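You operate a simulated robot arm through the tools that you are given. There is no shell and no other tool. Be economical: measure what you need, move in short steps, check, and stop when the job is done.

You are at the controls of a simulated two-armed robot. One attempt, no reset.

TASK
Free the sticking filter rod and pack the line filter.
Fine: hold the filter with one hand. Draw the rod right up, push it home, then draw it up again so the bowl can dry. Stand the filter in the parts crate with the rod up. Pinch no finger; drop or topple nothing. Set down upright: line filter.
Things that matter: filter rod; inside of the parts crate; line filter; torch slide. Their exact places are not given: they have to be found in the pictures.

It is judged by the outcome, as a careful person would: the job done as asked, and still so three seconds after it is handed in. It fails if anything else is knocked over, pushed out of place, dropped, spilled or broken.

THE ROBOT
Two 7-joint arms with two-finger parallel grippers on one trunk, on a base that drives. Base frame: it is fixed to the floor where the robot stands at the start and does not move with it; the origin is under the middle of the robot, x ahead of it, y to its left, z up. Readings come in mm, rad, newtons and seconds.
The left shoulder is at the start at [70, 134, 1176], the right one opposite. With the tool pointing down near the work surface each hand reaches from about 100 to 640 mm from the robot's upright axis, wherever it stands, measured 20 degrees to its own side. Places, roughly: filter rod [500, -100, 900]; inside of the parts crate [500, 300, 800]; torch slide [750, -1500, 750]. Payload 1.57 kg a hand.
Tool frame (each hand has its own): the origin (TCP) lies between the finger pads and is the grasp point; the fingertips stand 30 mm ahead of it; z points along the fingers, y is the line along which they close. Largest opening 80 mm; finger width 17, thickness 12; the body of the gripper, 40 by 82 mm, starts 80 mm behind the TCP.
Orientation is that of the tool frame in the base frame, as [roll, pitch, yaw] about the fixed x, y, z axes, in that order (R = Rz(yaw) Ry(pitch) Rx(roll)). With the fingers straight down and closing along the base's y, the tool's x points along the base's -x, its y along +y and its z along -z.

THE INTERFACE
- The arms move only by the tool jog_arm. It takes "left_moves", "right_moves" or both (then of equal length, played together; a hand with none holds still); each is a list of rows, each an object of numbers (a shift or turn left out is 0, a gripper value left out holds the last): "x", "y", "z": the shift along the tool's x, y, z in units of 20 mm (1.0 is 20 mm); "ax", "ay", "az": the turn, a rotation vector about the tool's x, y, z in units of 8 degrees (1.0 is 8 degrees). In form: [{"x": .., "y": .., "z": .., "ax": .., "ay": .., "az": ..}, ...]. A call has 1 to 8 rows; each row shifts and turns the commanded pose from where the row before left it, along the tool's axes as they then stand. "left_grip" and "right_grip" are, for a hand that has rows, the gripper command, from -1 (fully open) to 1 (shut), values between in proportion, set as the call begins (left out, the last holds). A call with a number of a shift or a turn outside -1 to 1 is refused whole. A row lasts 0.2 s, in which the tool goes at most 50 mm and 0.15 rad; a call with a longer step from one row to the next is refused whole, and so is a gripper value outside its range. Where a pose cannot be reached the arm comes as near as it can. A force on the tool above 40 N (or 10 N above the force at the start of the call, whichever is more), or a blocked arm, ends the call early, and 0.2 s more pass. The fingers move at their own pace (about 153 mm/s each) and stop on an object; they squeeze with about 37 N. The grip force told is the motor's: it shows also when the fingers shut on nothing. Time passes only in rows, and 0.2 s behind the last, so rows that do not move let the fingers close. The reply holds the time, the measured pose of the TCP, the force on the tool along the base axes, the opening and the grip force, in the units named above and with some noise, with the torque about the TCP (base axes, N m) and any sound that the robot's microphone picked up.
- Cameras (640 x 400 px; columns grow to the right, rows downward): "scene" is now at [132.2, -22.9, 1397.1]; the picture's right is [-0.26, -0.97, 0.00], its down [-0.62, 0.17, -0.77] and it looks along [0.74, -0.20, -0.64] (base axes); focal length 258 px, centre (320, 200). "left" rides on the left gripper at [72, 7, -122] in its tool frame; the picture's right is [-0.09, 1.00, 0.00], its down [-0.84, -0.08, -0.54] and it looks along [-0.54, -0.05, 0.84] (tool axes); focal length 238 px, centre (320, 200). "right" rides on the right gripper at [72, -7, -122] in its tool frame; the picture's right is [0.09, 1.00, 0.00], its down [-0.84, 0.08, -0.54] and it looks along [-0.54, 0.05, 0.84] (tool axes); focal length 238 px, centre (320, 200).
- grab_frame(camera): a new picture of that camera. The clock stands still meanwhile.
- move_column(by): slides the trunk up (or, below 0, down) by that many mm; the arms and the scene camera ride with it, the base frame stays. It gives what a move gives, with no picture.
- steer(legs): drives the robot by 1 to 6 legs, each [ahead, left, turn to the left] in mm, mm and rad, along the robot's own axes; the way and the turn of a leg run together, so that a leg with both is an arc; at most 1500 mm and 3.142 rad a leg. The arms and the cameras ride along, it lands a little off, and it stops where it bumps. It gives what a move gives.
- head_to(pan, tilt): turns the head with the scene camera to pan (to the left, within 1.501 rad either way) and tilt (down, from -0.506 to 1.204), counted from straight ahead of the robot. It gives what a move gives.
- locate(camera, pixels): for up to 12 pixels [column, row] of the newest picture of that camera ("zoom" is the newest enlarged one), the place [x, y, z] in the base frame of the surface seen there, good to about 2 mm. The clock stands still meanwhile.
- enlarge(camera, box): a new picture of the part [left, top, right, bottom] of that camera's present view, enlarged. The clock stands still meanwhile.
- close_job(): hands the job in; it is judged then, once.

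Keep the steps short. Do not move on a guess: measure, check each grasp and each placing, and mend mistakes. In all there are 80 turns and 78 pictures (those below and enlarged ones count). Leave the grippers open and the arms clear of the work at the hand-in unless told otherwise, and finish with a single line.

The tools are called after ">>>" by a JSON object that holds its "fn" and its "kwargs". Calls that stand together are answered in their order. jog_arm: Moves the arms, as the interface text tells. Its arguments: {"type":"object","properties":{"left_moves":{"type":"array"},"left_grip":{"type":"number"},"right_moves":{"type":"array"},"right_grip":{"type":"number"}},"required":[]} The other tools are called the same way: move_column (by) slides the trunk up or down; steer (legs) drives the base; head_to (pan, tilt) turns the head that bears the scene camera; grab_frame (camera) takes a picture; locate (camera, pixels) gives the place of the surface under pixels of a picture; enlarge (camera, box) takes an enlarged picture of a part of a camera's view; close_job () hands the job in.

At the start:

```text
time: 0.0
left_ee_pos: [512.5, 169.9, 1185.1]
left_ee_rot: [3.141, 0.001, 3.141]
left_ft_force: [0.3, 0.5, -0.9]
left_wrist_torque: [-0.01, -0.02, 0.02]
left_width: 80.2
left_grip_force: 0.1
right_ee_pos: [434.1, -269.5, 1210.5]
right_ee_rot: [3.141, 0.0, 3.14]
right_ft_force: [-0.5, 0.2, 0.1]
right_wrist_torque: [-0.02, 0.02, 0.01]
right_width: 80.1
right_grip_force: 0.1
trunk travel left (down, up): [-750.0, 190.0]
robot x, y, heading: [-0.2, 2.3, 0.002]
head pan, tilt: [-0.262, 0.696]
```

scene: 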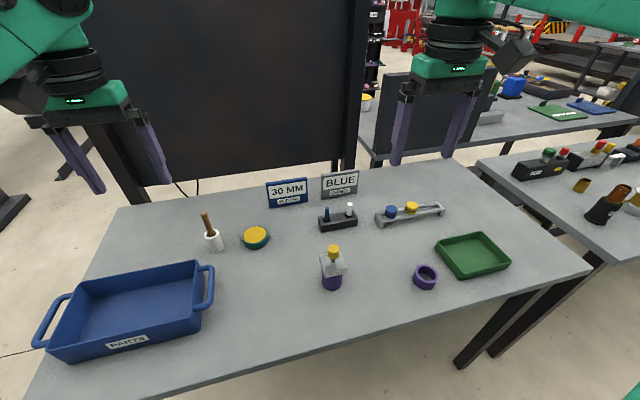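
right: 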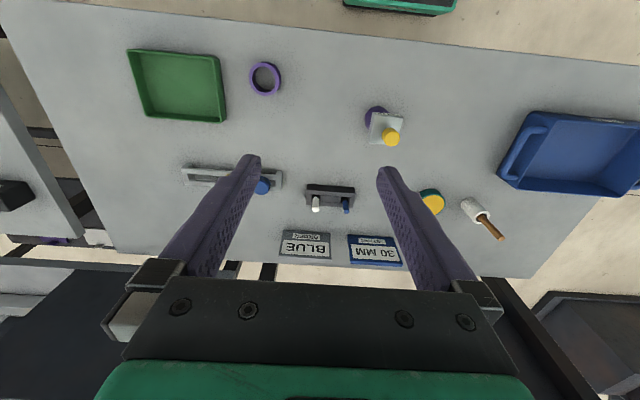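
left: 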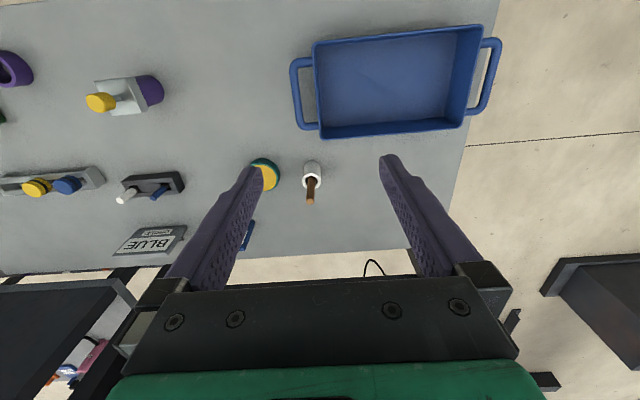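

I'll start with closer looks at the filter (about pixel 333,268) and the signs and crate.

>>> {"fn": "enlarge", "kwargs": {"camera": "scene", "box": [250, 160, 450, 300]}}

>>> {"fn": "locate", "kwargs": {"camera": "scene", "pixels": [[334, 249], [332, 262], [332, 281], [332, 289], [130, 310], [205, 265], [113, 350], [45, 320], [190, 330], [300, 290], [60, 350], [200, 240]]}}

>>> {"fn": "enlarge", "kwargs": {"camera": "right", "box": [330, 80, 450, 180]}}

```text
2.86 times, centred on (350, 230) of scene
```

zoom: 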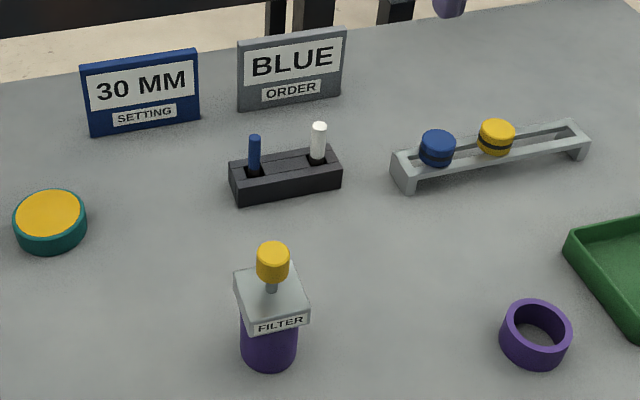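

```text
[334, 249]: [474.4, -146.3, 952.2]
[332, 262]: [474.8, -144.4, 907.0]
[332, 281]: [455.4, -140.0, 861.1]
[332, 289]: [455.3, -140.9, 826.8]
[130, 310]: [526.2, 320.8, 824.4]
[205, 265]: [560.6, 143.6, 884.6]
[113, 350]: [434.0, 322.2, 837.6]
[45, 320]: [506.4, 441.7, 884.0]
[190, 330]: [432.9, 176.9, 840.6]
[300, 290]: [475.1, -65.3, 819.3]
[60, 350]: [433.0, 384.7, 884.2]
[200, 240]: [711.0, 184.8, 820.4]
```

```text
4.00 times, centred on (390, 130) of right
```

zoom: 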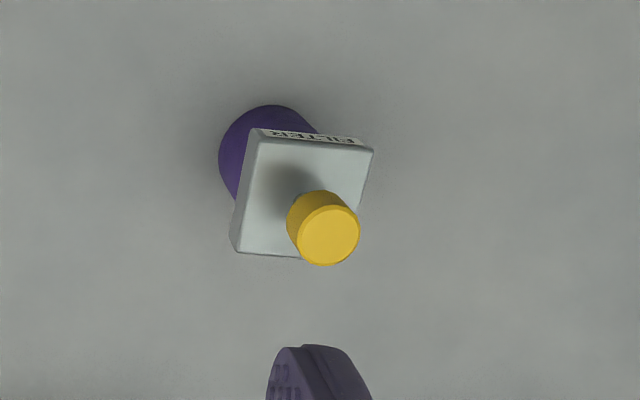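

The filter is a purple bowl with a square grey cap and a yellow knob. I'll measure the cap's corners and the knob in this right-hand zoom.

>>> {"fn": "locate", "kwargs": {"camera": "zoom", "pixels": [[262, 134], [370, 153], [238, 246], [328, 240], [310, 212], [345, 240], [250, 190], [320, 165], [235, 150], [262, 108], [225, 140], [295, 200]]}}

>>> {"fn": "enlarge", "kwargs": {"camera": "scene", "box": [300, 230, 370, 300]}}

>>> {"fn": "enlarge", "kwargs": {"camera": "left", "box": [70, 60, 180, 130]}}

```text
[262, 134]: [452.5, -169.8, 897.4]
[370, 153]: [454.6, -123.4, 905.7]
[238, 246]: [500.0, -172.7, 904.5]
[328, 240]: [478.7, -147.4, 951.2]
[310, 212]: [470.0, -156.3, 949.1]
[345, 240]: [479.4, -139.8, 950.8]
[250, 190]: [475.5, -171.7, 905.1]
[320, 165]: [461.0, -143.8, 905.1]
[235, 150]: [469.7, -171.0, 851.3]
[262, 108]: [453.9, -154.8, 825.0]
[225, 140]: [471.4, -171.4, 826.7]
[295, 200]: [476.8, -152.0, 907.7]
```

```text
5.71 times, centred on (335, 265) of scene
```

zoom: 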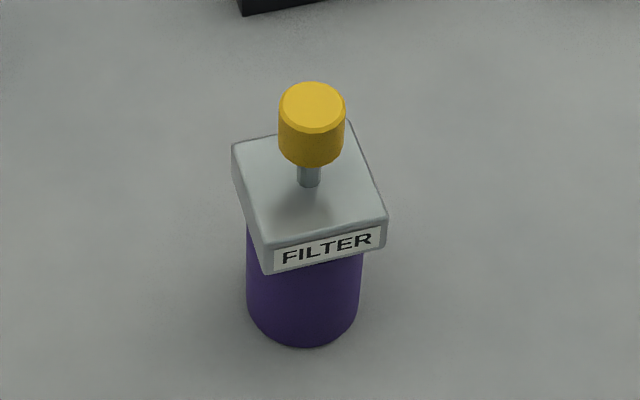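

```text
5.71 times, centred on (125, 95) of left
```

zoom: 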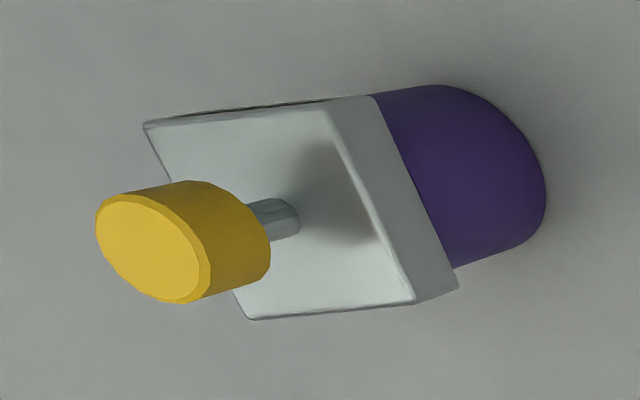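

Next I'll measure points in this left zoom: the cap faces, bowl side, knob and shaft.

>>> {"fn": "locate", "kwargs": {"camera": "zoom", "pixels": [[150, 127], [328, 106], [412, 300], [252, 316], [372, 99], [455, 285], [400, 200], [150, 240], [200, 295], [255, 270], [285, 215], [190, 190]]}}

>>> {"fn": "head_to", "kwargs": {"pan": -1.1, "tilt": 0.5}}

>>> {"fn": "grab_frame", "kwargs": {"camera": "scene"}}

```text
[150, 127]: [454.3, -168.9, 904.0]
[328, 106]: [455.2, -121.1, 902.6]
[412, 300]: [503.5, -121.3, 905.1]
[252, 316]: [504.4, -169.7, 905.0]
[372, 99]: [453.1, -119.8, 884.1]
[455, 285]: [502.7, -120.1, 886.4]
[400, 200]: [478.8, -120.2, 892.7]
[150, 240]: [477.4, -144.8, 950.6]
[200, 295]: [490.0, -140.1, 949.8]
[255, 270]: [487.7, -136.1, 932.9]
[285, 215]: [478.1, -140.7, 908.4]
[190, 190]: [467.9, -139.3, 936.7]
```

```text
time: 1.2
left_ee_pos: [511.9, 170.0, 1185.4]
left_ee_rot: [3.141, 0.0, 3.142]
left_ft_force: [-0.5, 0.0, -0.4]
left_wrist_torque: [0.02, 0.0, -0.02]
left_width: 80.1
left_grip_force: 0.0
right_ee_pos: [434.6, -268.0, 1210.1]
right_ee_rot: [-3.14, -0.002, 3.139]
right_ft_force: [0.4, 1.3, 0.8]
right_wrist_torque: [-0.01, -0.03, -0.01]
right_width: 79.8
right_grip_force: 0.0
trunk travel left (down, up): [-750.0, 190.0]
robot x, y, heading: [-2.8, -2.9, -0.001]
head pan, tilt: [-1.1, 0.499]
```

```text
70 pictures are left
```

scene: 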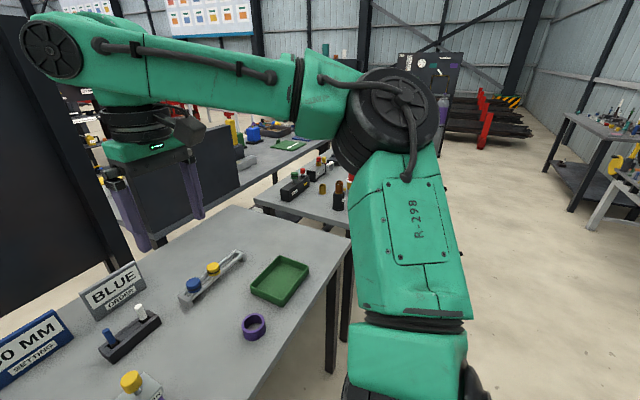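

The cap is square to the axes: x 454–504, y −170…−120, z 884–905. The knob is about 24 mm wide with its top at 951. The left hand will grip the cap's x-faces from the left, tilted 60° from vertical. The right hand will take the knob from above, closing along x. First, both hands turn high and in free air.

>>> {"fn": "jog_arm", "kwargs": {"left_moves": [{"ax": 0.449, "ay": 0.449, "az": -0.778}, {"ax": 0.449, "ay": 0.449, "az": -0.778}, {"ax": 0.449, "ay": 0.449, "az": -0.778}, {"ax": 0.449, "ay": 0.449, "az": -0.778}, {"ax": 0.449, "ay": 0.449, "az": -0.778}, {"ax": 0.449, "ay": 0.449, "az": -0.778}, {"ax": 0.449, "ay": 0.449, "az": -0.778}], "right_moves": [{"az": -0.865}, {"az": -0.865}, {"az": -0.865}, {"az": -0.865}, {"az": -0.865}, {"az": -0.865}, {"az": -0.865}], "left_grip": -1, "right_grip": -1}}

>>> {"fn": "head_to", "kwargs": {"pan": -0.1, "tilt": 0.75}}

```text
time: 2.8
left_ee_pos: [512.6, 170.2, 1186.0]
left_ee_rot: [-2.883, -0.558, -2.429]
left_ft_force: [-0.3, 0.4, 0.4]
left_wrist_torque: [-0.02, 0.06, 0.01]
left_width: 79.9
left_grip_force: 0.1
right_ee_pos: [435.0, -267.4, 1210.1]
right_ee_rot: [3.141, 0.0, -2.297]
right_ft_force: [0.3, 0.5, 0.3]
right_wrist_torque: [0.01, -0.02, -0.01]
right_width: 80.0
right_grip_force: 0.1
trunk travel left (down, up): [-750.0, 190.0]
robot x, y, heading: [-1.3, -1.0, -0.004]
head pan, tilt: [-1.1, 0.499]
```

```text
time: 4.0
left_ee_pos: [512.5, 170.0, 1185.7]
left_ee_rot: [-2.883, -0.552, -2.431]
left_ft_force: [0.1, -0.1, 0.3]
left_wrist_torque: [-0.02, 0.0, -0.02]
left_width: 80.1
left_grip_force: 0.1
right_ee_pos: [433.6, -268.9, 1211.1]
right_ee_rot: [3.142, 0.001, -2.3]
right_ft_force: [-0.2, 0.3, 0.3]
right_wrist_torque: [0.01, 0.02, -0.02]
right_width: 80.2
right_grip_force: 0.1
trunk travel left (down, up): [-750.0, 190.0]
robot x, y, heading: [-1.4, -0.6, 0.0]
head pan, tilt: [-0.099, 0.75]
```

The turns track well, so I'll finish them.

>>> {"fn": "jog_arm", "kwargs": {"left_moves": [{"ax": 0.449, "ay": 0.449, "az": -0.778}, {"ax": 0.449, "ay": 0.449, "az": -0.778}, {"ax": 0.449, "ay": 0.449, "az": -0.778}, {"ax": 0.449, "ay": 0.449, "az": -0.778}, {"ax": 0.449, "ay": 0.449, "az": -0.778}, {"ax": 0.449, "ay": 0.449, "az": -0.778}], "right_moves": [{"az": -0.865}, {"az": -0.865}, {"az": -0.865}, {"az": -0.865}, {"az": -0.865}, {"az": -0.865}]}}

>>> {"fn": "grab_frame", "kwargs": {"camera": "scene"}}

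```text
time: 5.4
left_ee_pos: [511.1, 168.9, 1185.4]
left_ee_rot: [3.141, -1.047, -1.57]
left_ft_force: [0.2, -0.2, 0.8]
left_wrist_torque: [0.0, 0.02, 0.03]
left_width: 80.0
left_grip_force: 0.1
right_ee_pos: [435.3, -266.5, 1210.3]
right_ee_rot: [-3.141, -0.001, -1.571]
right_ft_force: [0.1, 0.5, 1.1]
right_wrist_torque: [0.01, 0.0, 0.01]
right_width: 80.0
right_grip_force: 0.1
trunk travel left (down, up): [-750.0, 190.0]
robot x, y, heading: [-2.6, 0.9, -0.0]
head pan, tilt: [-0.099, 0.75]
```

```text
69 pictures are left
```

scene: 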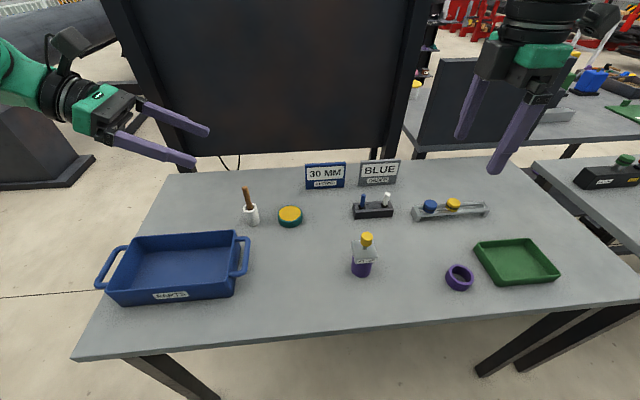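

Left: approach a standoff 121 mm back along the tool axis from the cap, at about (479, −40, 956). First half now.

>>> {"fn": "jog_arm", "kwargs": {"left_moves": [{"x": -0.313, "y": 0.107, "z": 0.985}, {"x": -0.313, "y": 0.107, "z": 0.985}, {"x": -0.313, "y": 0.107, "z": 0.985}, {"x": -0.313, "y": 0.107, "z": 0.985}, {"x": -0.313, "y": 0.107, "z": 0.985}, {"x": -0.313, "y": 0.107, "z": 0.985}, {"x": -0.313, "y": 0.107, "z": 0.985}, {"x": -0.313, "y": 0.107, "z": 0.985}]}}

>>> {"fn": "jog_arm", "kwargs": {"left_moves": [{"x": -0.313, "y": 0.107, "z": 0.985}, {"x": -0.313, "y": 0.107, "z": 0.985}, {"x": -0.313, "y": 0.107, "z": 0.985}, {"x": -0.313, "y": 0.107, "z": 0.985}, {"x": -0.313, "y": 0.107, "z": 0.985}, {"x": -0.313, "y": 0.107, "z": 0.985}, {"x": -0.313, "y": 0.107, "z": 0.985}]}}

>>> {"fn": "grab_frame", "kwargs": {"camera": "scene"}}

>>> {"fn": "grab_frame", "kwargs": {"camera": "left"}}

```text
time: 7.2
left_ee_pos: [494.4, 56.9, 1064.7]
left_ee_rot: [-3.14, -1.046, -1.572]
left_ft_force: [0.8, 0.4, -0.2]
left_wrist_torque: [0.02, -0.03, -0.04]
left_width: 80.2
left_grip_force: 0.0
right_ee_pos: [434.3, -269.1, 1209.8]
right_ee_rot: [-3.142, 0.001, -1.573]
right_ft_force: [-0.7, -0.2, 0.3]
right_wrist_torque: [-0.03, 0.01, 0.01]
right_width: 80.0
right_grip_force: 0.1
trunk travel left (down, up): [-750.0, 190.0]
robot x, y, heading: [2.8, 0.0, -0.0]
head pan, tilt: [-0.099, 0.75]
```

```text
time: 8.8
left_ee_pos: [479.0, -39.2, 955.7]
left_ee_rot: [-3.141, -1.048, -1.57]
left_ft_force: [0.5, 0.1, 1.0]
left_wrist_torque: [0.01, -0.01, 0.01]
left_width: 80.2
left_grip_force: 0.1
right_ee_pos: [433.8, -268.8, 1209.2]
right_ee_rot: [-3.142, -0.001, -1.572]
right_ft_force: [-0.2, 0.1, 0.5]
right_wrist_torque: [0.0, 0.02, 0.0]
right_width: 80.0
right_grip_force: 0.0
trunk travel left (down, up): [-750.0, 190.0]
robot x, y, heading: [1.5, 0.0, 0.003]
head pan, tilt: [-0.099, 0.75]
```

```text
68 pictures are left
```

scene: 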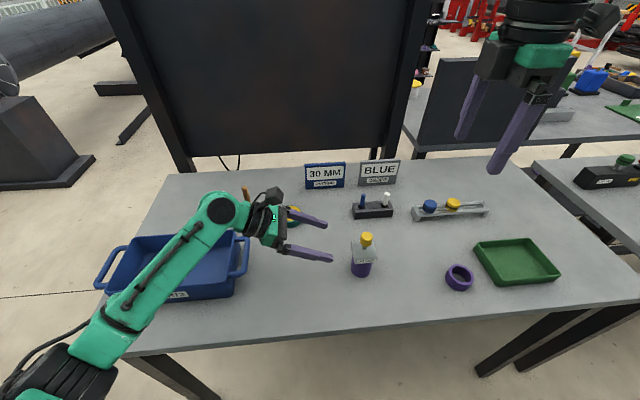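

```text
67 pictures are left
```

left: 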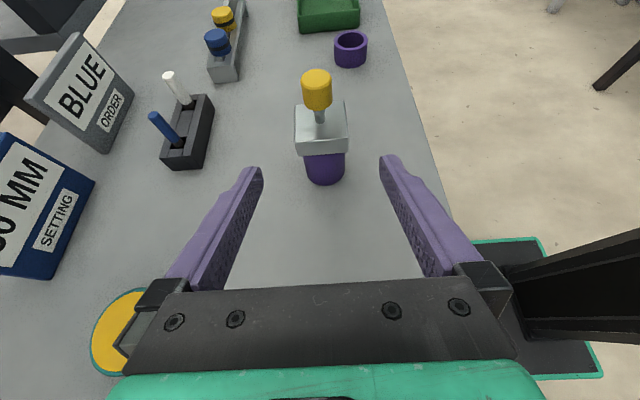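

I'll check the cap and bowl again in a zoom from this view.

>>> {"fn": "enlarge", "kwargs": {"camera": "left", "box": [270, 60, 370, 195]}}

>>> {"fn": "locate", "kwargs": {"camera": "left", "pixels": [[300, 147], [344, 147], [322, 145], [308, 168], [341, 168], [322, 170], [316, 104], [316, 82], [300, 128], [346, 128]]}}

```text
2.96 times, centred on (320, 128) of left
```

zoom: 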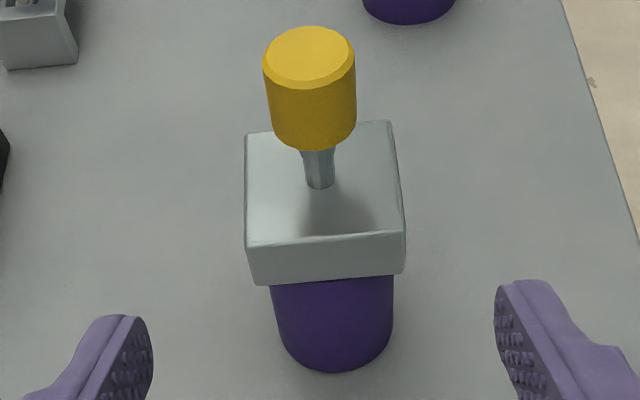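

```text
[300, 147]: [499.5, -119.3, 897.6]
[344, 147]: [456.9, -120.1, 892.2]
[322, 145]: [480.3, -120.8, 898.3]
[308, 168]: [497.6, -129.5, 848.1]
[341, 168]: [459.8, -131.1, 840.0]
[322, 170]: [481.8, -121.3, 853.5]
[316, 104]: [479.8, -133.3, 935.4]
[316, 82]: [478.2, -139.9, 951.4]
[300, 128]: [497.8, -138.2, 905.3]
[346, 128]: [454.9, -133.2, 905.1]
```

The cap centre is confirmed at (479, −145, 895). I'll advance 118 mm with the fingers open, 15 mm clear on each side.

>>> {"fn": "jog_arm", "kwargs": {"left_moves": [{"z": 0.984}, {"z": 0.984}, {"z": 0.984}, {"z": 0.984}, {"z": 0.984}, {"z": 0.984}]}}

>>> {"fn": "grab_frame", "kwargs": {"camera": "left"}}

>>> {"fn": "grab_frame", "kwargs": {"camera": "scene"}}

```text
time: 10.2
left_ee_pos: [480.7, -141.8, 897.8]
left_ee_rot: [3.141, -1.045, -1.571]
left_ft_force: [0.1, 0.1, -0.2]
left_wrist_torque: [0.0, 0.02, 0.04]
left_width: 79.8
left_grip_force: 0.1
right_ee_pos: [435.4, -269.2, 1209.4]
right_ee_rot: [3.141, 0.0, -1.574]
right_ft_force: [0.0, -0.5, -0.5]
right_wrist_torque: [-0.02, -0.04, 0.01]
right_width: 80.1
right_grip_force: 0.0
trunk travel left (down, up): [-750.0, 190.0]
robot x, y, heading: [2.2, 1.8, 0.002]
head pan, tilt: [-0.099, 0.75]
```

```text
65 pictures are left
```

left: 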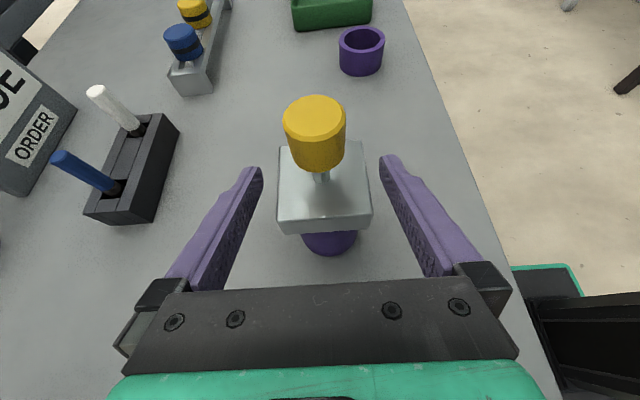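

```text
64 pictures are left
```

scene: 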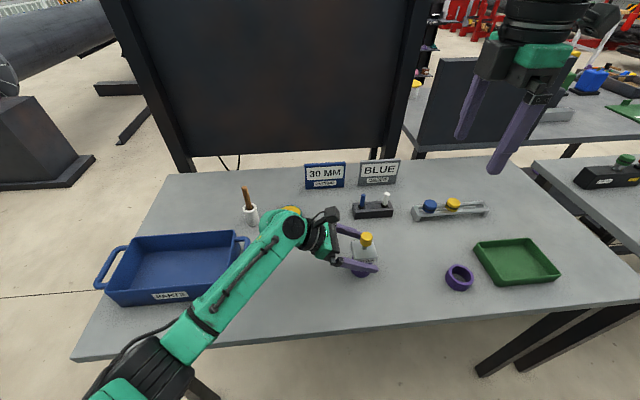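

The fingers straddle the cap. Now I'll close the left gripper on it.

>>> {"fn": "jog_arm", "kwargs": {"left_moves": [{}, {}, {}], "left_grip": 1}}

>>> {"fn": "enlarge", "kwargs": {"camera": "left", "box": [220, 60, 420, 290]}}

>>> {"fn": "locate", "kwargs": {"camera": "left", "pixels": [[315, 118], [295, 118], [335, 118], [315, 160], [325, 220], [325, 200]]}}

```text
time: 11.0
left_ee_pos: [481.4, -140.2, 897.8]
left_ee_rot: [3.141, -1.045, -1.571]
left_ft_force: [0.3, -0.2, -0.2]
left_wrist_torque: [0.0, 0.0, 0.0]
left_width: 51.3
left_grip_force: 37.0
right_ee_pos: [434.6, -267.2, 1211.2]
right_ee_rot: [3.141, -0.001, -1.571]
right_ft_force: [-0.1, -0.3, -0.4]
right_wrist_torque: [0.0, 0.03, 0.0]
right_width: 80.0
right_grip_force: 0.1
trunk travel left (down, up): [-750.0, 190.0]
robot x, y, heading: [1.9, -2.9, 0.001]
head pan, tilt: [-0.099, 0.75]
```

```text
1.74 times, centred on (320, 175) of left
```

zoom: 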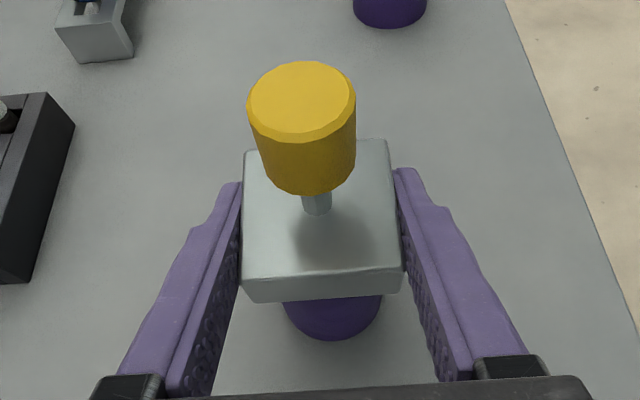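

```text
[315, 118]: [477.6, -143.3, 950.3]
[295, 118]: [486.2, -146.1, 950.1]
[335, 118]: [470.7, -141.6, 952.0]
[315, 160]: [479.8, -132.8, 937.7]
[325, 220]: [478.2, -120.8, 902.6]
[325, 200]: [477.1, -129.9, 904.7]
```

The cap is held at 51 mm opening and 37 N. The knob's top centre is at about (479, −145, 951). Right hand moves above it.

>>> {"fn": "jog_arm", "kwargs": {"right_moves": [{"x": -0.769, "y": -0.275, "z": 0.9}, {"x": -0.769, "y": -0.275, "z": 0.9}, {"x": -0.769, "y": -0.275, "z": 0.9}, {"x": -0.769, "y": -0.275, "z": 0.9}, {"x": -0.769, "y": -0.275, "z": 0.9}, {"x": -0.769, "y": -0.275, "z": 0.9}, {"x": -0.769, "y": -0.275, "z": 0.9}, {"x": -0.769, "y": -0.275, "z": 0.9}], "right_grip": -0.2}}

>>> {"fn": "grab_frame", "kwargs": {"camera": "scene"}}

>>> {"fn": "grab_frame", "kwargs": {"camera": "right"}}

```text
time: 12.8
left_ee_pos: [482.1, -141.1, 898.2]
left_ee_rot: [3.141, -1.047, -1.571]
left_ft_force: [-0.2, 0.4, -0.2]
left_wrist_torque: [-0.01, -0.06, 0.0]
left_width: 51.7
left_grip_force: 37.3
right_ee_pos: [479.9, -144.9, 1065.1]
right_ee_rot: [-3.141, -0.001, -1.573]
right_ft_force: [0.1, -0.1, 0.6]
right_wrist_torque: [-0.03, -0.03, 0.04]
right_width: 48.1
right_grip_force: 0.1
trunk travel left (down, up): [-750.0, 190.0]
robot x, y, heading: [-1.6, 0.4, 0.0]
head pan, tilt: [-0.099, 0.75]
```

```text
62 pictures are left
```

scene: 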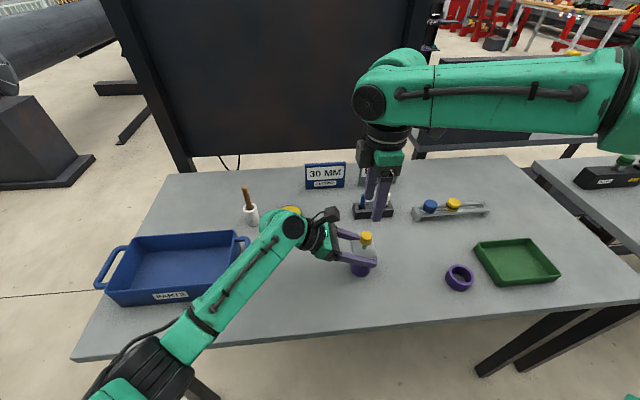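

```text
61 pictures are left
```

right: 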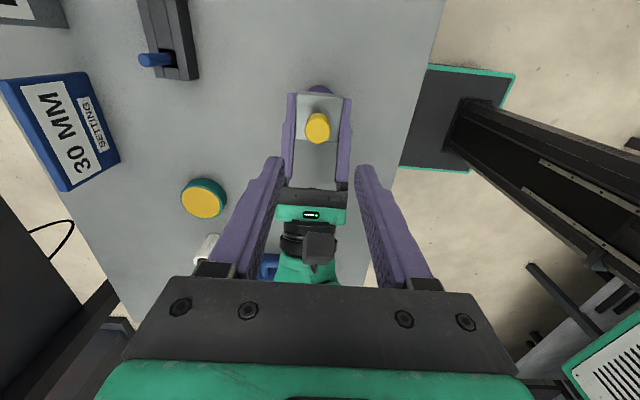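

Everything lines up. Descend 105 mm, leaving the tips near z 930, just above the knob's bottom and clear of the cap.

>>> {"fn": "jog_arm", "kwargs": {"right_moves": [{"z": 1}, {"z": 1}, {"z": 1}, {"z": 1}, {"z": 0.75}, {"z": 0.5}]}}

>>> {"fn": "grab_frame", "kwargs": {"camera": "left"}}

>>> {"fn": "grab_frame", "kwargs": {"camera": "right"}}

```text
time: 14.2
left_ee_pos: [481.2, -140.8, 897.5]
left_ee_rot: [3.141, -1.048, -1.569]
left_ft_force: [-0.2, -0.6, 0.1]
left_wrist_torque: [-0.02, -0.03, 0.01]
left_width: 51.5
left_grip_force: 37.6
right_ee_pos: [478.1, -146.3, 960.1]
right_ee_rot: [-3.14, 0.001, -1.572]
right_ft_force: [0.2, 0.6, -0.3]
right_wrist_torque: [-0.01, 0.0, 0.0]
right_width: 47.9
right_grip_force: 0.1
trunk travel left (down, up): [-750.0, 190.0]
robot x, y, heading: [0.7, -1.3, -0.001]
head pan, tilt: [-0.099, 0.75]
```

```text
60 pictures are left
```

left: 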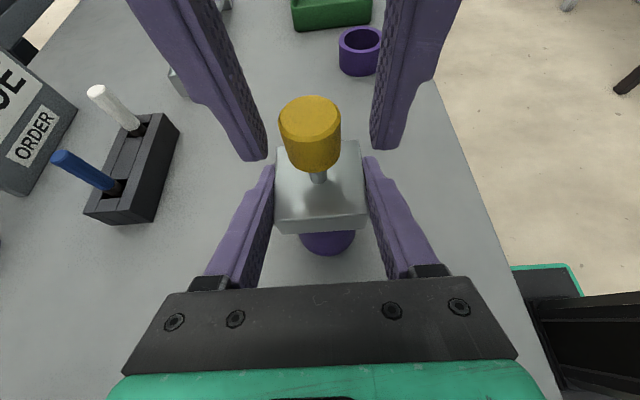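

```text
59 pictures are left
```

right: 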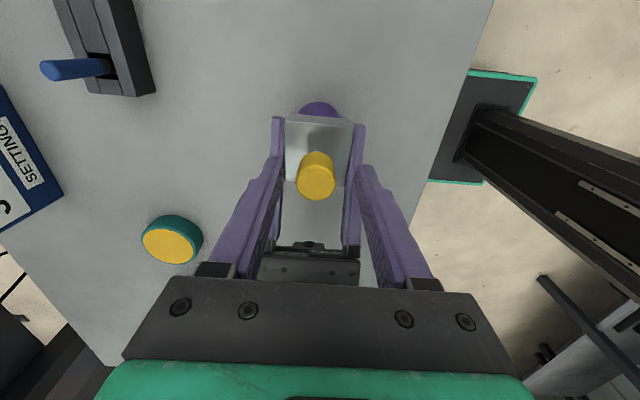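

The fingers straddle the knob with the tips just above its bottom. Close the right gripper.

>>> {"fn": "jog_arm", "kwargs": {"right_moves": [{}, {}, {}], "right_grip": 1}}

>>> {"fn": "enlarge", "kwargs": {"camera": "left", "box": [200, 50, 440, 260]}}

```text
time: 15.0
left_ee_pos: [479.8, -140.5, 896.6]
left_ee_rot: [3.136, -1.045, -1.571]
left_ft_force: [-16.0, 3.4, 2.7]
left_wrist_torque: [0.0, -0.24, -0.06]
left_width: 51.6
left_grip_force: 36.8
right_ee_pos: [479.3, -147.2, 961.5]
right_ee_rot: [-3.137, 0.001, -1.573]
right_ft_force: [15.7, -3.5, -2.3]
right_wrist_torque: [-0.27, -0.68, 0.06]
right_width: 23.9
right_grip_force: 35.9
trunk travel left (down, up): [-750.0, 190.0]
robot x, y, heading: [-2.7, 2.5, 0.002]
head pan, tilt: [-0.099, 0.75]
```

```text
1.90 times, centred on (320, 155) of left
```

zoom: 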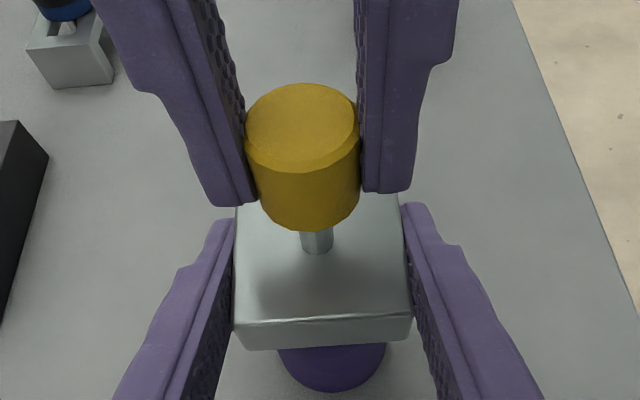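

Knob gripped at 24 mm. There is a 16 N sideways load from roughly 2 mm of off-centre, so I'll ease the right hand +x by 1.5 mm first.

>>> {"fn": "jog_arm", "kwargs": {"right_moves": [{"y": -0.075, "x": 0.015}, {}]}}

```text
time: 15.6
left_ee_pos: [480.1, -140.3, 898.8]
left_ee_rot: [3.141, -1.046, -1.567]
left_ft_force: [-9.7, 1.0, -0.5]
left_wrist_torque: [-0.1, 0.27, 0.0]
left_width: 51.6
left_grip_force: 37.1
right_ee_pos: [479.9, -145.3, 962.6]
right_ee_rot: [-3.14, 0.0, -1.573]
right_ft_force: [8.6, -0.3, 2.3]
right_wrist_torque: [0.0, -0.72, -0.04]
right_width: 23.7
right_grip_force: 35.9
trunk travel left (down, up): [-750.0, 190.0]
robot x, y, heading: [-1.2, 2.1, 0.0]
head pan, tilt: [-0.099, 0.75]
```

Better, so one more ease of about 1.7 mm.

>>> {"fn": "jog_arm", "kwargs": {"right_moves": [{"y": -0.09}, {}]}}

```text
time: 16.2
left_ee_pos: [481.4, -140.4, 898.0]
left_ee_rot: [-3.139, -1.047, -1.572]
left_ft_force: [-0.6, 0.6, -2.9]
left_wrist_torque: [-0.09, 0.44, -0.01]
left_width: 51.7
left_grip_force: 37.4
right_ee_pos: [481.0, -145.2, 961.1]
right_ee_rot: [3.14, 0.001, -1.573]
right_ft_force: [-0.2, -0.8, 2.7]
right_wrist_torque: [0.02, -0.47, 0.0]
right_width: 24.0
right_grip_force: 36.2
trunk travel left (down, up): [-750.0, 190.0]
robot x, y, heading: [1.4, -0.1, 0.003]
head pan, tilt: [-0.099, 0.75]
```

The side load is gone. Now pull up gently in 2 mm steps while watching the force.

>>> {"fn": "jog_arm", "kwargs": {"right_moves": [{"z": -0.1}, {"z": -0.1}, {"z": -0.1}]}}

```text
time: 17.0
left_ee_pos: [481.5, -139.7, 897.7]
left_ee_rot: [-3.138, -1.045, -1.572]
left_ft_force: [4.0, 9.4, 2.5]
left_wrist_torque: [-0.49, 0.56, 0.02]
left_width: 51.5
left_grip_force: 37.0
right_ee_pos: [482.2, -145.7, 967.4]
right_ee_rot: [3.138, -0.002, -1.574]
right_ft_force: [-4.7, -7.3, -0.6]
right_wrist_torque: [-0.16, -0.29, 0.01]
right_width: 24.3
right_grip_force: 36.0
trunk travel left (down, up): [-750.0, 190.0]
robot x, y, heading: [-2.2, 1.2, 0.0]
head pan, tilt: [-0.099, 0.75]
```

The hand rose 6 mm with little force. I need to see whether the knob came with it.

>>> {"fn": "enlarge", "kwargs": {"camera": "left", "box": [200, 50, 440, 260]}}

>>> {"fn": "locate", "kwargs": {"camera": "zoom", "pixels": [[305, 105], [310, 180], [320, 330], [315, 240]]}}

```text
1.90 times, centred on (320, 155) of left
```

zoom: 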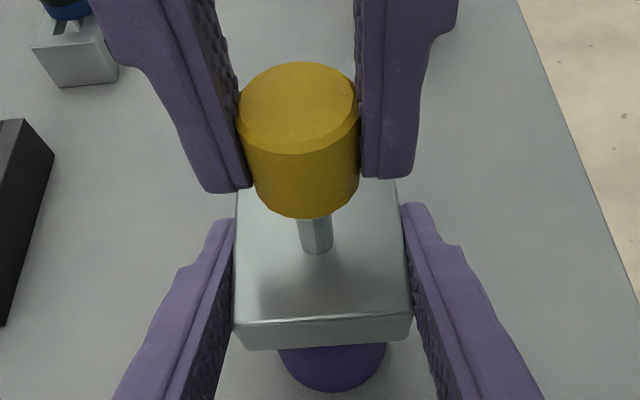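

```text
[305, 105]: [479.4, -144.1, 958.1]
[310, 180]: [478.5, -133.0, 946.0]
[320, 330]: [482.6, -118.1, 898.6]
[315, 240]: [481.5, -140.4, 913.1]
```

The rod is drawing out with the hand: the knob top went from 951 to 958. I'll keep going in 2 mm steps until it meets its stop.

>>> {"fn": "jog_arm", "kwargs": {"right_moves": [{"z": -0.1}, {"z": -0.1}, {"z": -0.1}, {"z": -0.1}, {"z": -0.1}]}}

```text
time: 18.2
left_ee_pos: [480.7, -141.3, 898.4]
left_ee_rot: [-3.138, -1.048, -1.573]
left_ft_force: [9.6, 4.9, 1.3]
left_wrist_torque: [-0.34, 0.12, 0.1]
left_width: 51.5
left_grip_force: 37.3
right_ee_pos: [481.6, -145.6, 978.4]
right_ee_rot: [3.141, 0.0, -1.574]
right_ft_force: [-10.3, -5.1, -1.7]
right_wrist_torque: [0.03, 0.71, -0.02]
right_width: 23.6
right_grip_force: 35.5
trunk travel left (down, up): [-750.0, 190.0]
robot x, y, heading: [-0.8, 0.3, 0.0]
head pan, tilt: [-0.099, 0.75]
```

It moves freely with small side loads. I'll ease those a little and continue up.

>>> {"fn": "jog_arm", "kwargs": {"right_moves": [{"z": -0.1, "y": 0.06, "x": 0.03}, {"z": -0.1}, {"z": -0.1}, {"z": -0.1}, {"z": -0.1}]}}

>>> {"fn": "enlarge", "kwargs": {"camera": "left", "box": [200, 50, 440, 260]}}

```text
time: 19.4
left_ee_pos: [479.9, -140.7, 896.8]
left_ee_rot: [3.141, -1.047, -1.574]
left_ft_force: [5.4, 1.5, 1.4]
left_wrist_torque: [-0.04, -0.06, 0.01]
left_width: 51.6
left_grip_force: 37.4
right_ee_pos: [482.0, -146.8, 987.4]
right_ee_rot: [3.141, 0.001, -1.573]
right_ft_force: [-5.9, -0.6, -1.3]
right_wrist_torque: [-0.03, 0.61, 0.05]
right_width: 23.7
right_grip_force: 35.9
trunk travel left (down, up): [-750.0, 190.0]
robot x, y, heading: [0.3, 1.2, 0.004]
head pan, tilt: [-0.099, 0.75]
```

```text
1.90 times, centred on (320, 155) of left
```

zoom: 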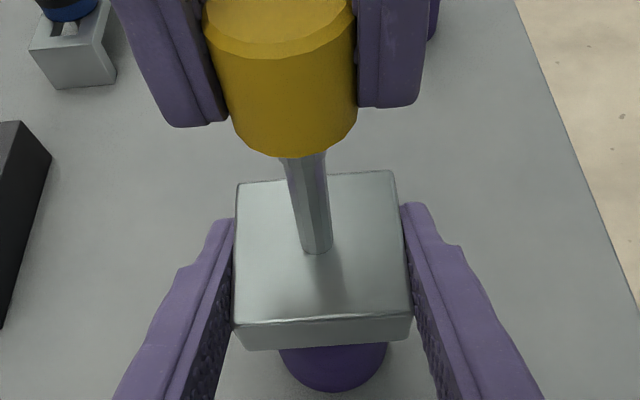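

Still rising freely, now about 26 mm up. Continue toward the stop.

>>> {"fn": "jog_arm", "kwargs": {"right_moves": [{"z": -0.1, "y": 0.04}, {"z": -0.1}, {"z": -0.1}, {"z": -0.1}, {"z": -0.1}]}}

```text
time: 20.6
left_ee_pos: [481.0, -142.0, 901.6]
left_ee_rot: [-3.136, -1.053, -1.575]
left_ft_force: [-9.1, 5.9, 23.6]
left_wrist_torque: [-0.29, -0.18, -0.04]
left_width: 51.5
left_grip_force: 37.2
right_ee_pos: [480.1, -147.5, 996.7]
right_ee_rot: [3.14, -0.004, -1.574]
right_ft_force: [8.4, -5.1, -24.7]
right_wrist_torque: [-0.41, -0.66, -0.03]
right_width: 23.9
right_grip_force: 36.2
trunk travel left (down, up): [-750.0, 190.0]
robot x, y, heading: [2.0, -2.1, 0.002]
head pan, tilt: [-0.099, 0.75]
```

The force jumped to 24 N, which may be the stop or a sticking point. I'll look before pulling more.

>>> {"fn": "grab_frame", "kwargs": {"camera": "left"}}

>>> {"fn": "enlarge", "kwargs": {"camera": "scene", "box": [300, 170, 440, 300]}}

>>> {"fn": "locate", "kwargs": {"camera": "left", "pixels": [[325, 212], [325, 200], [300, 90], [295, 60], [330, 245], [325, 150]]}}

```text
55 pictures are left
```

left: 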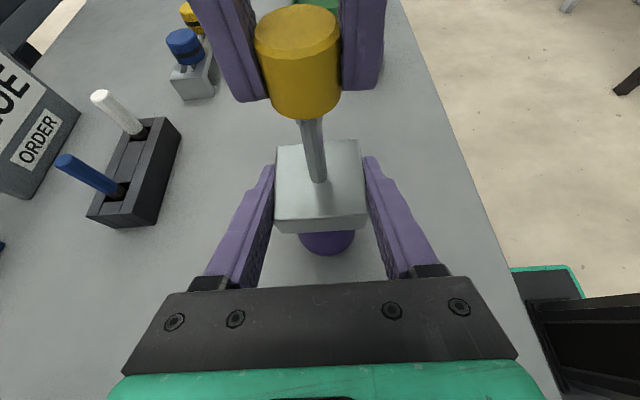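

```text
3.08 times, centred on (370, 235) of scene
```

zoom: 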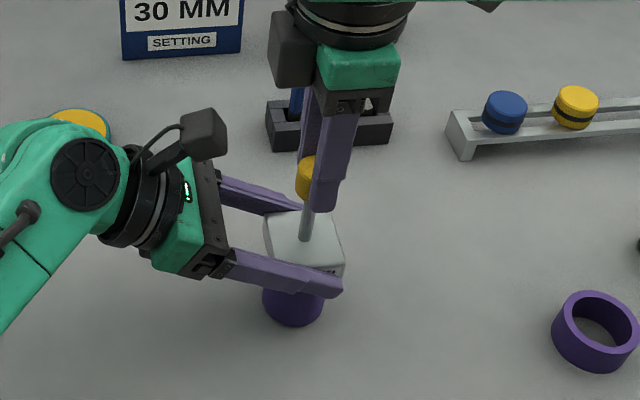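

```text
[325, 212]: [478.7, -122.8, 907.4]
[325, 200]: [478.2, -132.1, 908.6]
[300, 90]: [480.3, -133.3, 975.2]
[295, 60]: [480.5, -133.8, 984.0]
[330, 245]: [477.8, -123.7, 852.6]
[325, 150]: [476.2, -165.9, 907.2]
```

The rod is out about 32 mm and the filter has been lifted about 3 mm by the pull. I'll ease the side load and pull 3 mm more, to tell a hard stop from a sticking point.

>>> {"fn": "jog_arm", "kwargs": {"right_moves": [{"y": -0.05, "z": -0.05}, {"z": -0.05}, {"z": -0.05}, {}]}}

>>> {"fn": "grab_frame", "kwargs": {"camera": "left"}}

>>> {"fn": "locate", "kwargs": {"camera": "left", "pixels": [[325, 212], [325, 200], [300, 90], [295, 60], [295, 40], [325, 150]]}}

```text
time: 21.6
left_ee_pos: [481.1, -141.9, 898.1]
left_ee_rot: [-3.138, -1.049, -1.574]
left_ft_force: [-1.2, 0.0, 28.0]
left_wrist_torque: [-0.26, 0.24, -0.04]
left_width: 51.6
left_grip_force: 37.3
right_ee_pos: [481.8, -145.0, 999.5]
right_ee_rot: [3.14, 0.0, -1.573]
right_ft_force: [1.4, -1.3, -29.5]
right_wrist_torque: [0.09, -0.33, 0.01]
right_width: 23.8
right_grip_force: 35.5
trunk travel left (down, up): [-750.0, 190.0]
robot x, y, heading: [-1.8, -3.0, 0.003]
head pan, tilt: [-0.099, 0.75]
```

```text
53 pictures are left
```

left: 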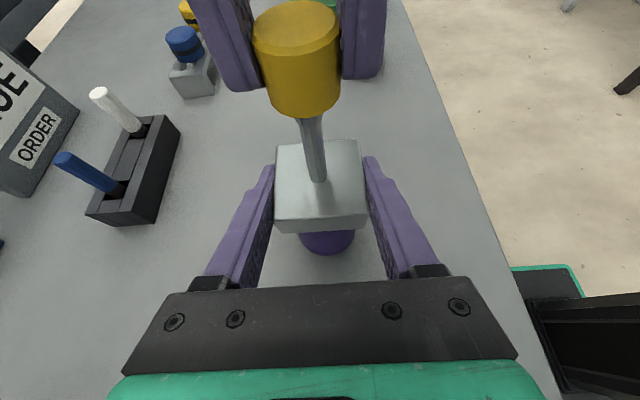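

```text
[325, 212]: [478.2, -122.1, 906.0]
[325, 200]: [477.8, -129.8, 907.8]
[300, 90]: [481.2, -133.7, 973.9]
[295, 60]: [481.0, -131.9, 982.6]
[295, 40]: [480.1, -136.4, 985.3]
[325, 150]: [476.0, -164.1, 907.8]
```

The force held at about 29 N while the fingers slid roughly 3 mm up the knob, and the rod didn't move. So it is stopped about 32 mm out. I'll relax, release and see whether the rod stays up, then regrip properly.

>>> {"fn": "jog_arm", "kwargs": {"right_moves": [{"z": 0.1}, {"z": 0.1}, {}]}}

>>> {"fn": "jog_arm", "kwargs": {"right_moves": [{}, {}, {}], "right_grip": -0.2}}

>>> {"fn": "grab_frame", "kwargs": {"camera": "left"}}

>>> {"fn": "locate", "kwargs": {"camera": "left", "pixels": [[325, 212], [325, 200], [300, 90], [297, 60], [295, 40], [325, 150]]}}

```text
time: 22.4
left_ee_pos: [481.4, -139.8, 896.1]
left_ee_rot: [3.139, -1.043, -1.568]
left_ft_force: [6.3, -4.4, 12.2]
left_wrist_torque: [0.07, 0.05, 0.07]
left_width: 51.6
left_grip_force: 36.9
right_ee_pos: [482.3, -145.3, 996.5]
right_ee_rot: [3.14, 0.0, -1.57]
right_ft_force: [-6.6, 4.9, -12.2]
right_wrist_torque: [0.39, 0.54, -0.02]
right_width: 24.0
right_grip_force: 36.2
trunk travel left (down, up): [-750.0, 190.0]
robot x, y, heading: [-0.0, 0.5, 0.005]
head pan, tilt: [-0.099, 0.75]
```

```text
time: 23.2
left_ee_pos: [480.3, -140.0, 896.6]
left_ee_rot: [3.137, -1.044, -1.568]
left_ft_force: [-1.4, 1.1, 1.4]
left_wrist_torque: [0.14, 0.01, 0.0]
left_width: 51.4
left_grip_force: 36.6
right_ee_pos: [481.5, -145.1, 997.6]
right_ee_rot: [-3.141, 0.0, -1.572]
right_ft_force: [-0.7, -0.4, 0.3]
right_wrist_torque: [0.0, -0.02, -0.03]
right_width: 47.7
right_grip_force: 0.1
trunk travel left (down, up): [-750.0, 190.0]
robot x, y, heading: [-2.8, -2.0, 0.001]
head pan, tilt: [-0.099, 0.75]
```

```text
52 pictures are left
```

left: 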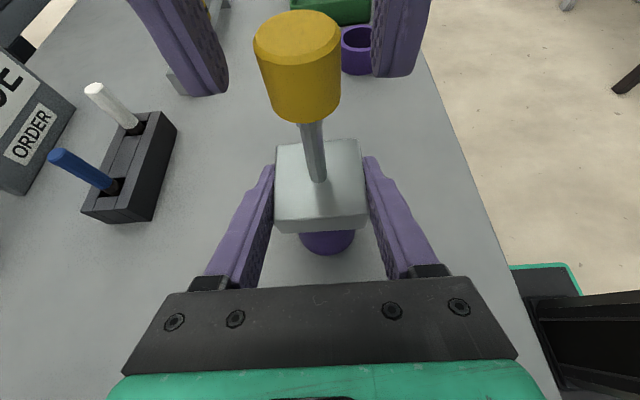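

```text
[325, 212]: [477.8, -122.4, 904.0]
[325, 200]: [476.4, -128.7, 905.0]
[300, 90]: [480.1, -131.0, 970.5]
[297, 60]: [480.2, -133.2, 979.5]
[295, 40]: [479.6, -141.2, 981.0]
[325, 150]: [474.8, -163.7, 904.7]
```

The rod stays up on its own, 30–31 mm above its starting height. Regrip 8 mm lower on the knob, then push down gently to find home.

>>> {"fn": "jog_arm", "kwargs": {"right_moves": [{"z": 0.4, "y": 0.04}, {}]}}

>>> {"fn": "jog_arm", "kwargs": {"right_moves": [{}, {}, {}], "right_grip": 1}}

>>> {"fn": "grab_frame", "kwargs": {"camera": "left"}}

```text
time: 23.8
left_ee_pos: [480.1, -140.2, 897.7]
left_ee_rot: [3.14, -1.043, -1.569]
left_ft_force: [0.3, -0.3, -1.5]
left_wrist_torque: [-0.01, 0.03, 0.0]
left_width: 51.8
left_grip_force: 37.2
right_ee_pos: [480.7, -146.4, 988.6]
right_ee_rot: [-3.141, 0.002, -1.572]
right_ft_force: [0.2, -0.3, -0.8]
right_wrist_torque: [0.02, -0.03, 0.02]
right_width: 48.1
right_grip_force: 0.0
trunk travel left (down, up): [-750.0, 190.0]
robot x, y, heading: [2.4, -0.2, -0.001]
head pan, tilt: [-0.099, 0.75]
```

```text
time: 24.6
left_ee_pos: [480.7, -142.3, 897.6]
left_ee_rot: [3.141, -1.045, -1.57]
left_ft_force: [-2.3, -0.1, -2.4]
left_wrist_torque: [0.02, -0.12, -0.08]
left_width: 51.8
left_grip_force: 37.3
right_ee_pos: [481.6, -145.6, 988.8]
right_ee_rot: [3.141, 0.0, -1.572]
right_ft_force: [1.8, -2.1, 0.2]
right_wrist_torque: [-0.08, -0.05, -0.04]
right_width: 24.1
right_grip_force: 36.2
trunk travel left (down, up): [-750.0, 190.0]
robot x, y, heading: [-1.5, 0.7, -0.003]
head pan, tilt: [-0.099, 0.75]
```

```text
51 pictures are left
```

left: 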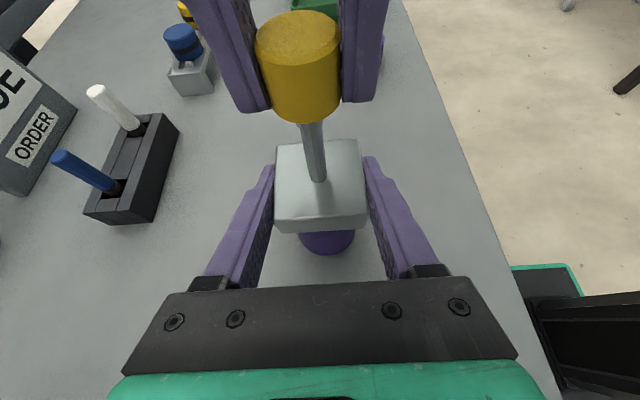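

A clean, centred grip. A short re-pull of 4 mm will confirm the top stop before I push.

>>> {"fn": "jog_arm", "kwargs": {"right_moves": [{"z": -0.1}, {"z": -0.1}, {}]}}

>>> {"fn": "jog_arm", "kwargs": {"right_moves": [{"z": -0.1}, {}]}}

>>> {"fn": "grab_frame", "kwargs": {"camera": "left"}}

>>> {"fn": "locate", "kwargs": {"camera": "left", "pixels": [[325, 212], [325, 200], [300, 90], [295, 40], [295, 30], [325, 150]]}}

```text
time: 25.4
left_ee_pos: [481.4, -141.0, 898.4]
left_ee_rot: [-3.135, -1.049, -1.575]
left_ft_force: [-10.4, 4.9, 13.7]
left_wrist_torque: [0.01, -0.4, -0.11]
left_width: 51.7
left_grip_force: 36.8
right_ee_pos: [480.1, -145.6, 992.2]
right_ee_rot: [3.141, 0.0, -1.574]
right_ft_force: [11.0, -3.1, -12.7]
right_wrist_torque: [-0.43, -0.54, 0.02]
right_width: 24.3
right_grip_force: 36.0
trunk travel left (down, up): [-750.0, 190.0]
robot x, y, heading: [0.8, -2.8, 0.002]
head pan, tilt: [-0.099, 0.75]
```

```text
time: 26.0
left_ee_pos: [481.4, -141.8, 898.9]
left_ee_rot: [-3.138, -1.051, -1.575]
left_ft_force: [-11.4, 2.4, 23.6]
left_wrist_torque: [-0.26, -0.37, -0.06]
left_width: 51.3
left_grip_force: 37.4
right_ee_pos: [479.7, -146.1, 994.3]
right_ee_rot: [3.141, 0.0, -1.573]
right_ft_force: [10.6, -2.3, -26.1]
right_wrist_torque: [-0.17, -0.69, -0.02]
right_width: 24.6
right_grip_force: 36.1
trunk travel left (down, up): [-750.0, 190.0]
robot x, y, heading: [1.5, 0.4, 0.001]
head pan, tilt: [-0.099, 0.75]
```

```text
50 pictures are left
```

left: 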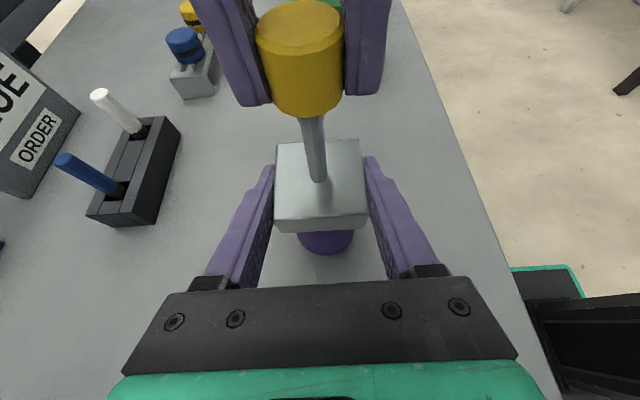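

```text
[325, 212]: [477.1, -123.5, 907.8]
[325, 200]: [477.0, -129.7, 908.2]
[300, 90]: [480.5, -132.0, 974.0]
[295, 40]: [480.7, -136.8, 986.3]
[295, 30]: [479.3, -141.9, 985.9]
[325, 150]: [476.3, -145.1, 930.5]
```

The force climbs at the same place, 78 mm above the cap against 46 at the start, so that is the top stop. Now push down in small steps, first taking out the side load.

>>> {"fn": "jog_arm", "kwargs": {"right_moves": [{"z": 0.15, "y": -0.06}, {"z": 0.15}, {"z": 0.15}, {"z": 0.15}, {"z": 0.15}, {"z": 0.15}, {"z": 0.15}, {"z": 0.15}]}}

>>> {"fn": "jog_arm", "kwargs": {"right_moves": [{"z": 0.1}, {"z": 0.1}, {"z": 0.1}, {"z": 0.1}]}}

>>> {"fn": "grab_frame", "kwargs": {"camera": "left"}}

```text
time: 27.8
left_ee_pos: [481.3, -142.2, 897.3]
left_ee_rot: [-3.138, -1.045, -1.573]
left_ft_force: [15.6, -10.3, -4.3]
left_wrist_torque: [0.87, 0.32, 0.02]
left_width: 51.7
left_grip_force: 37.3
right_ee_pos: [480.7, -146.2, 969.8]
right_ee_rot: [3.14, 0.0, -1.571]
right_ft_force: [-16.1, 10.0, 2.3]
right_wrist_torque: [-0.2, 0.8, 0.15]
right_width: 23.9
right_grip_force: 36.2
trunk travel left (down, up): [-750.0, 190.0]
robot x, y, heading: [3.8, -0.4, 0.002]
head pan, tilt: [-0.099, 0.75]
```

```text
time: 28.8
left_ee_pos: [481.0, -140.0, 896.6]
left_ee_rot: [-3.142, -1.046, -1.57]
left_ft_force: [14.8, -4.5, -3.2]
left_wrist_torque: [-0.17, 0.18, 0.06]
left_width: 51.6
left_grip_force: 37.5
right_ee_pos: [483.0, -146.7, 960.3]
right_ee_rot: [3.141, 0.002, -1.573]
right_ft_force: [-14.1, 3.4, 2.5]
right_wrist_torque: [0.43, 0.73, -0.03]
right_width: 23.5
right_grip_force: 35.8
trunk travel left (down, up): [-750.0, 190.0]
robot x, y, heading: [-4.6, -1.1, 0.002]
head pan, tilt: [-0.099, 0.75]
```

```text
49 pictures are left
```

left: 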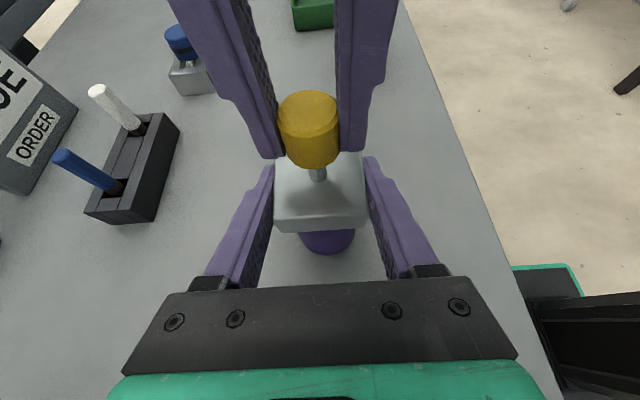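

Back near the starting height with no push resistance yet. I'll ease the side load (−14 N in x) and continue down 2 mm at a time.

>>> {"fn": "jog_arm", "kwargs": {"right_moves": [{"y": 0.11, "x": -0.02, "z": 0.1}, {"z": 0.1}, {"z": 0.1}]}}

>>> {"fn": "enlarge", "kwargs": {"camera": "left", "box": [200, 50, 440, 260]}}

>>> {"fn": "locate", "kwargs": {"camera": "left", "pixels": [[310, 110], [325, 200]]}}

```text
time: 29.6
left_ee_pos: [479.9, -140.7, 897.0]
left_ee_rot: [3.141, -1.044, -1.571]
left_ft_force: [-1.5, 4.0, -4.9]
left_wrist_torque: [0.1, -0.45, 0.0]
left_width: 51.7
left_grip_force: 36.6
right_ee_pos: [480.4, -146.1, 956.1]
right_ee_rot: [-3.14, -0.002, -1.572]
right_ft_force: [0.7, -4.7, 2.6]
right_wrist_torque: [-0.32, 0.45, -0.06]
right_width: 24.2
right_grip_force: 35.9
trunk travel left (down, up): [-750.0, 190.0]
robot x, y, heading: [-2.8, -0.8, -0.002]
head pan, tilt: [-0.099, 0.75]
```

```text
1.90 times, centred on (320, 155) of left
```

zoom: 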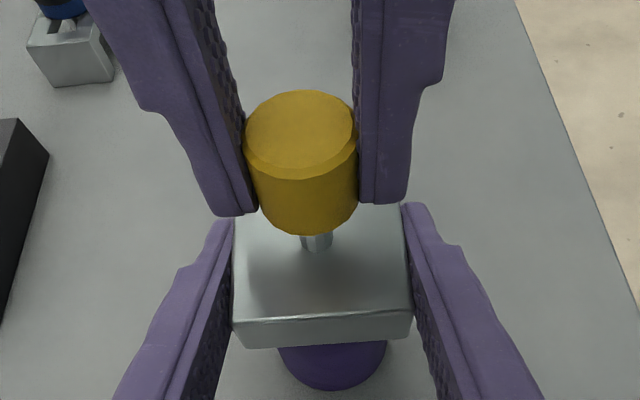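

```text
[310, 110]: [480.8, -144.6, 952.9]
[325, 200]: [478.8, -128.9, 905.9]
```

Knob top is about 952, close to its start. Go down another 4 mm while watching the force and any slip.

>>> {"fn": "jog_arm", "kwargs": {"right_moves": [{"z": 0.1}, {"z": 0.1}, {}]}}

>>> {"fn": "enlarge", "kwargs": {"camera": "left", "box": [200, 50, 440, 260]}}

>>> {"fn": "locate", "kwargs": {"camera": "left", "pixels": [[310, 110], [325, 200], [310, 115], [315, 108]]}}

```text
time: 30.4
left_ee_pos: [479.8, -140.9, 897.1]
left_ee_rot: [3.14, -1.045, -1.57]
left_ft_force: [-9.9, 5.4, -4.2]
left_wrist_torque: [0.09, -0.69, -0.05]
left_width: 51.6
left_grip_force: 37.0
right_ee_pos: [480.9, -146.0, 954.3]
right_ee_rot: [-3.139, -0.001, -1.574]
right_ft_force: [9.9, -5.8, 2.2]
right_wrist_torque: [-0.39, 0.16, -0.06]
right_width: 24.0
right_grip_force: 36.6
trunk travel left (down, up): [-750.0, 190.0]
robot x, y, heading: [2.1, 0.6, -0.003]
head pan, tilt: [-0.099, 0.75]
```

```text
1.90 times, centred on (320, 155) of left
```

zoom: 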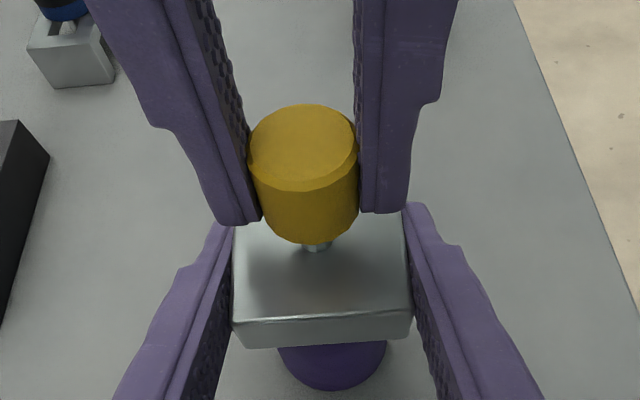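

```text
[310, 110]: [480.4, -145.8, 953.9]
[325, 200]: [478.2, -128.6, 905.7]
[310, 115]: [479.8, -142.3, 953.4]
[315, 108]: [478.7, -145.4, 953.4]
```

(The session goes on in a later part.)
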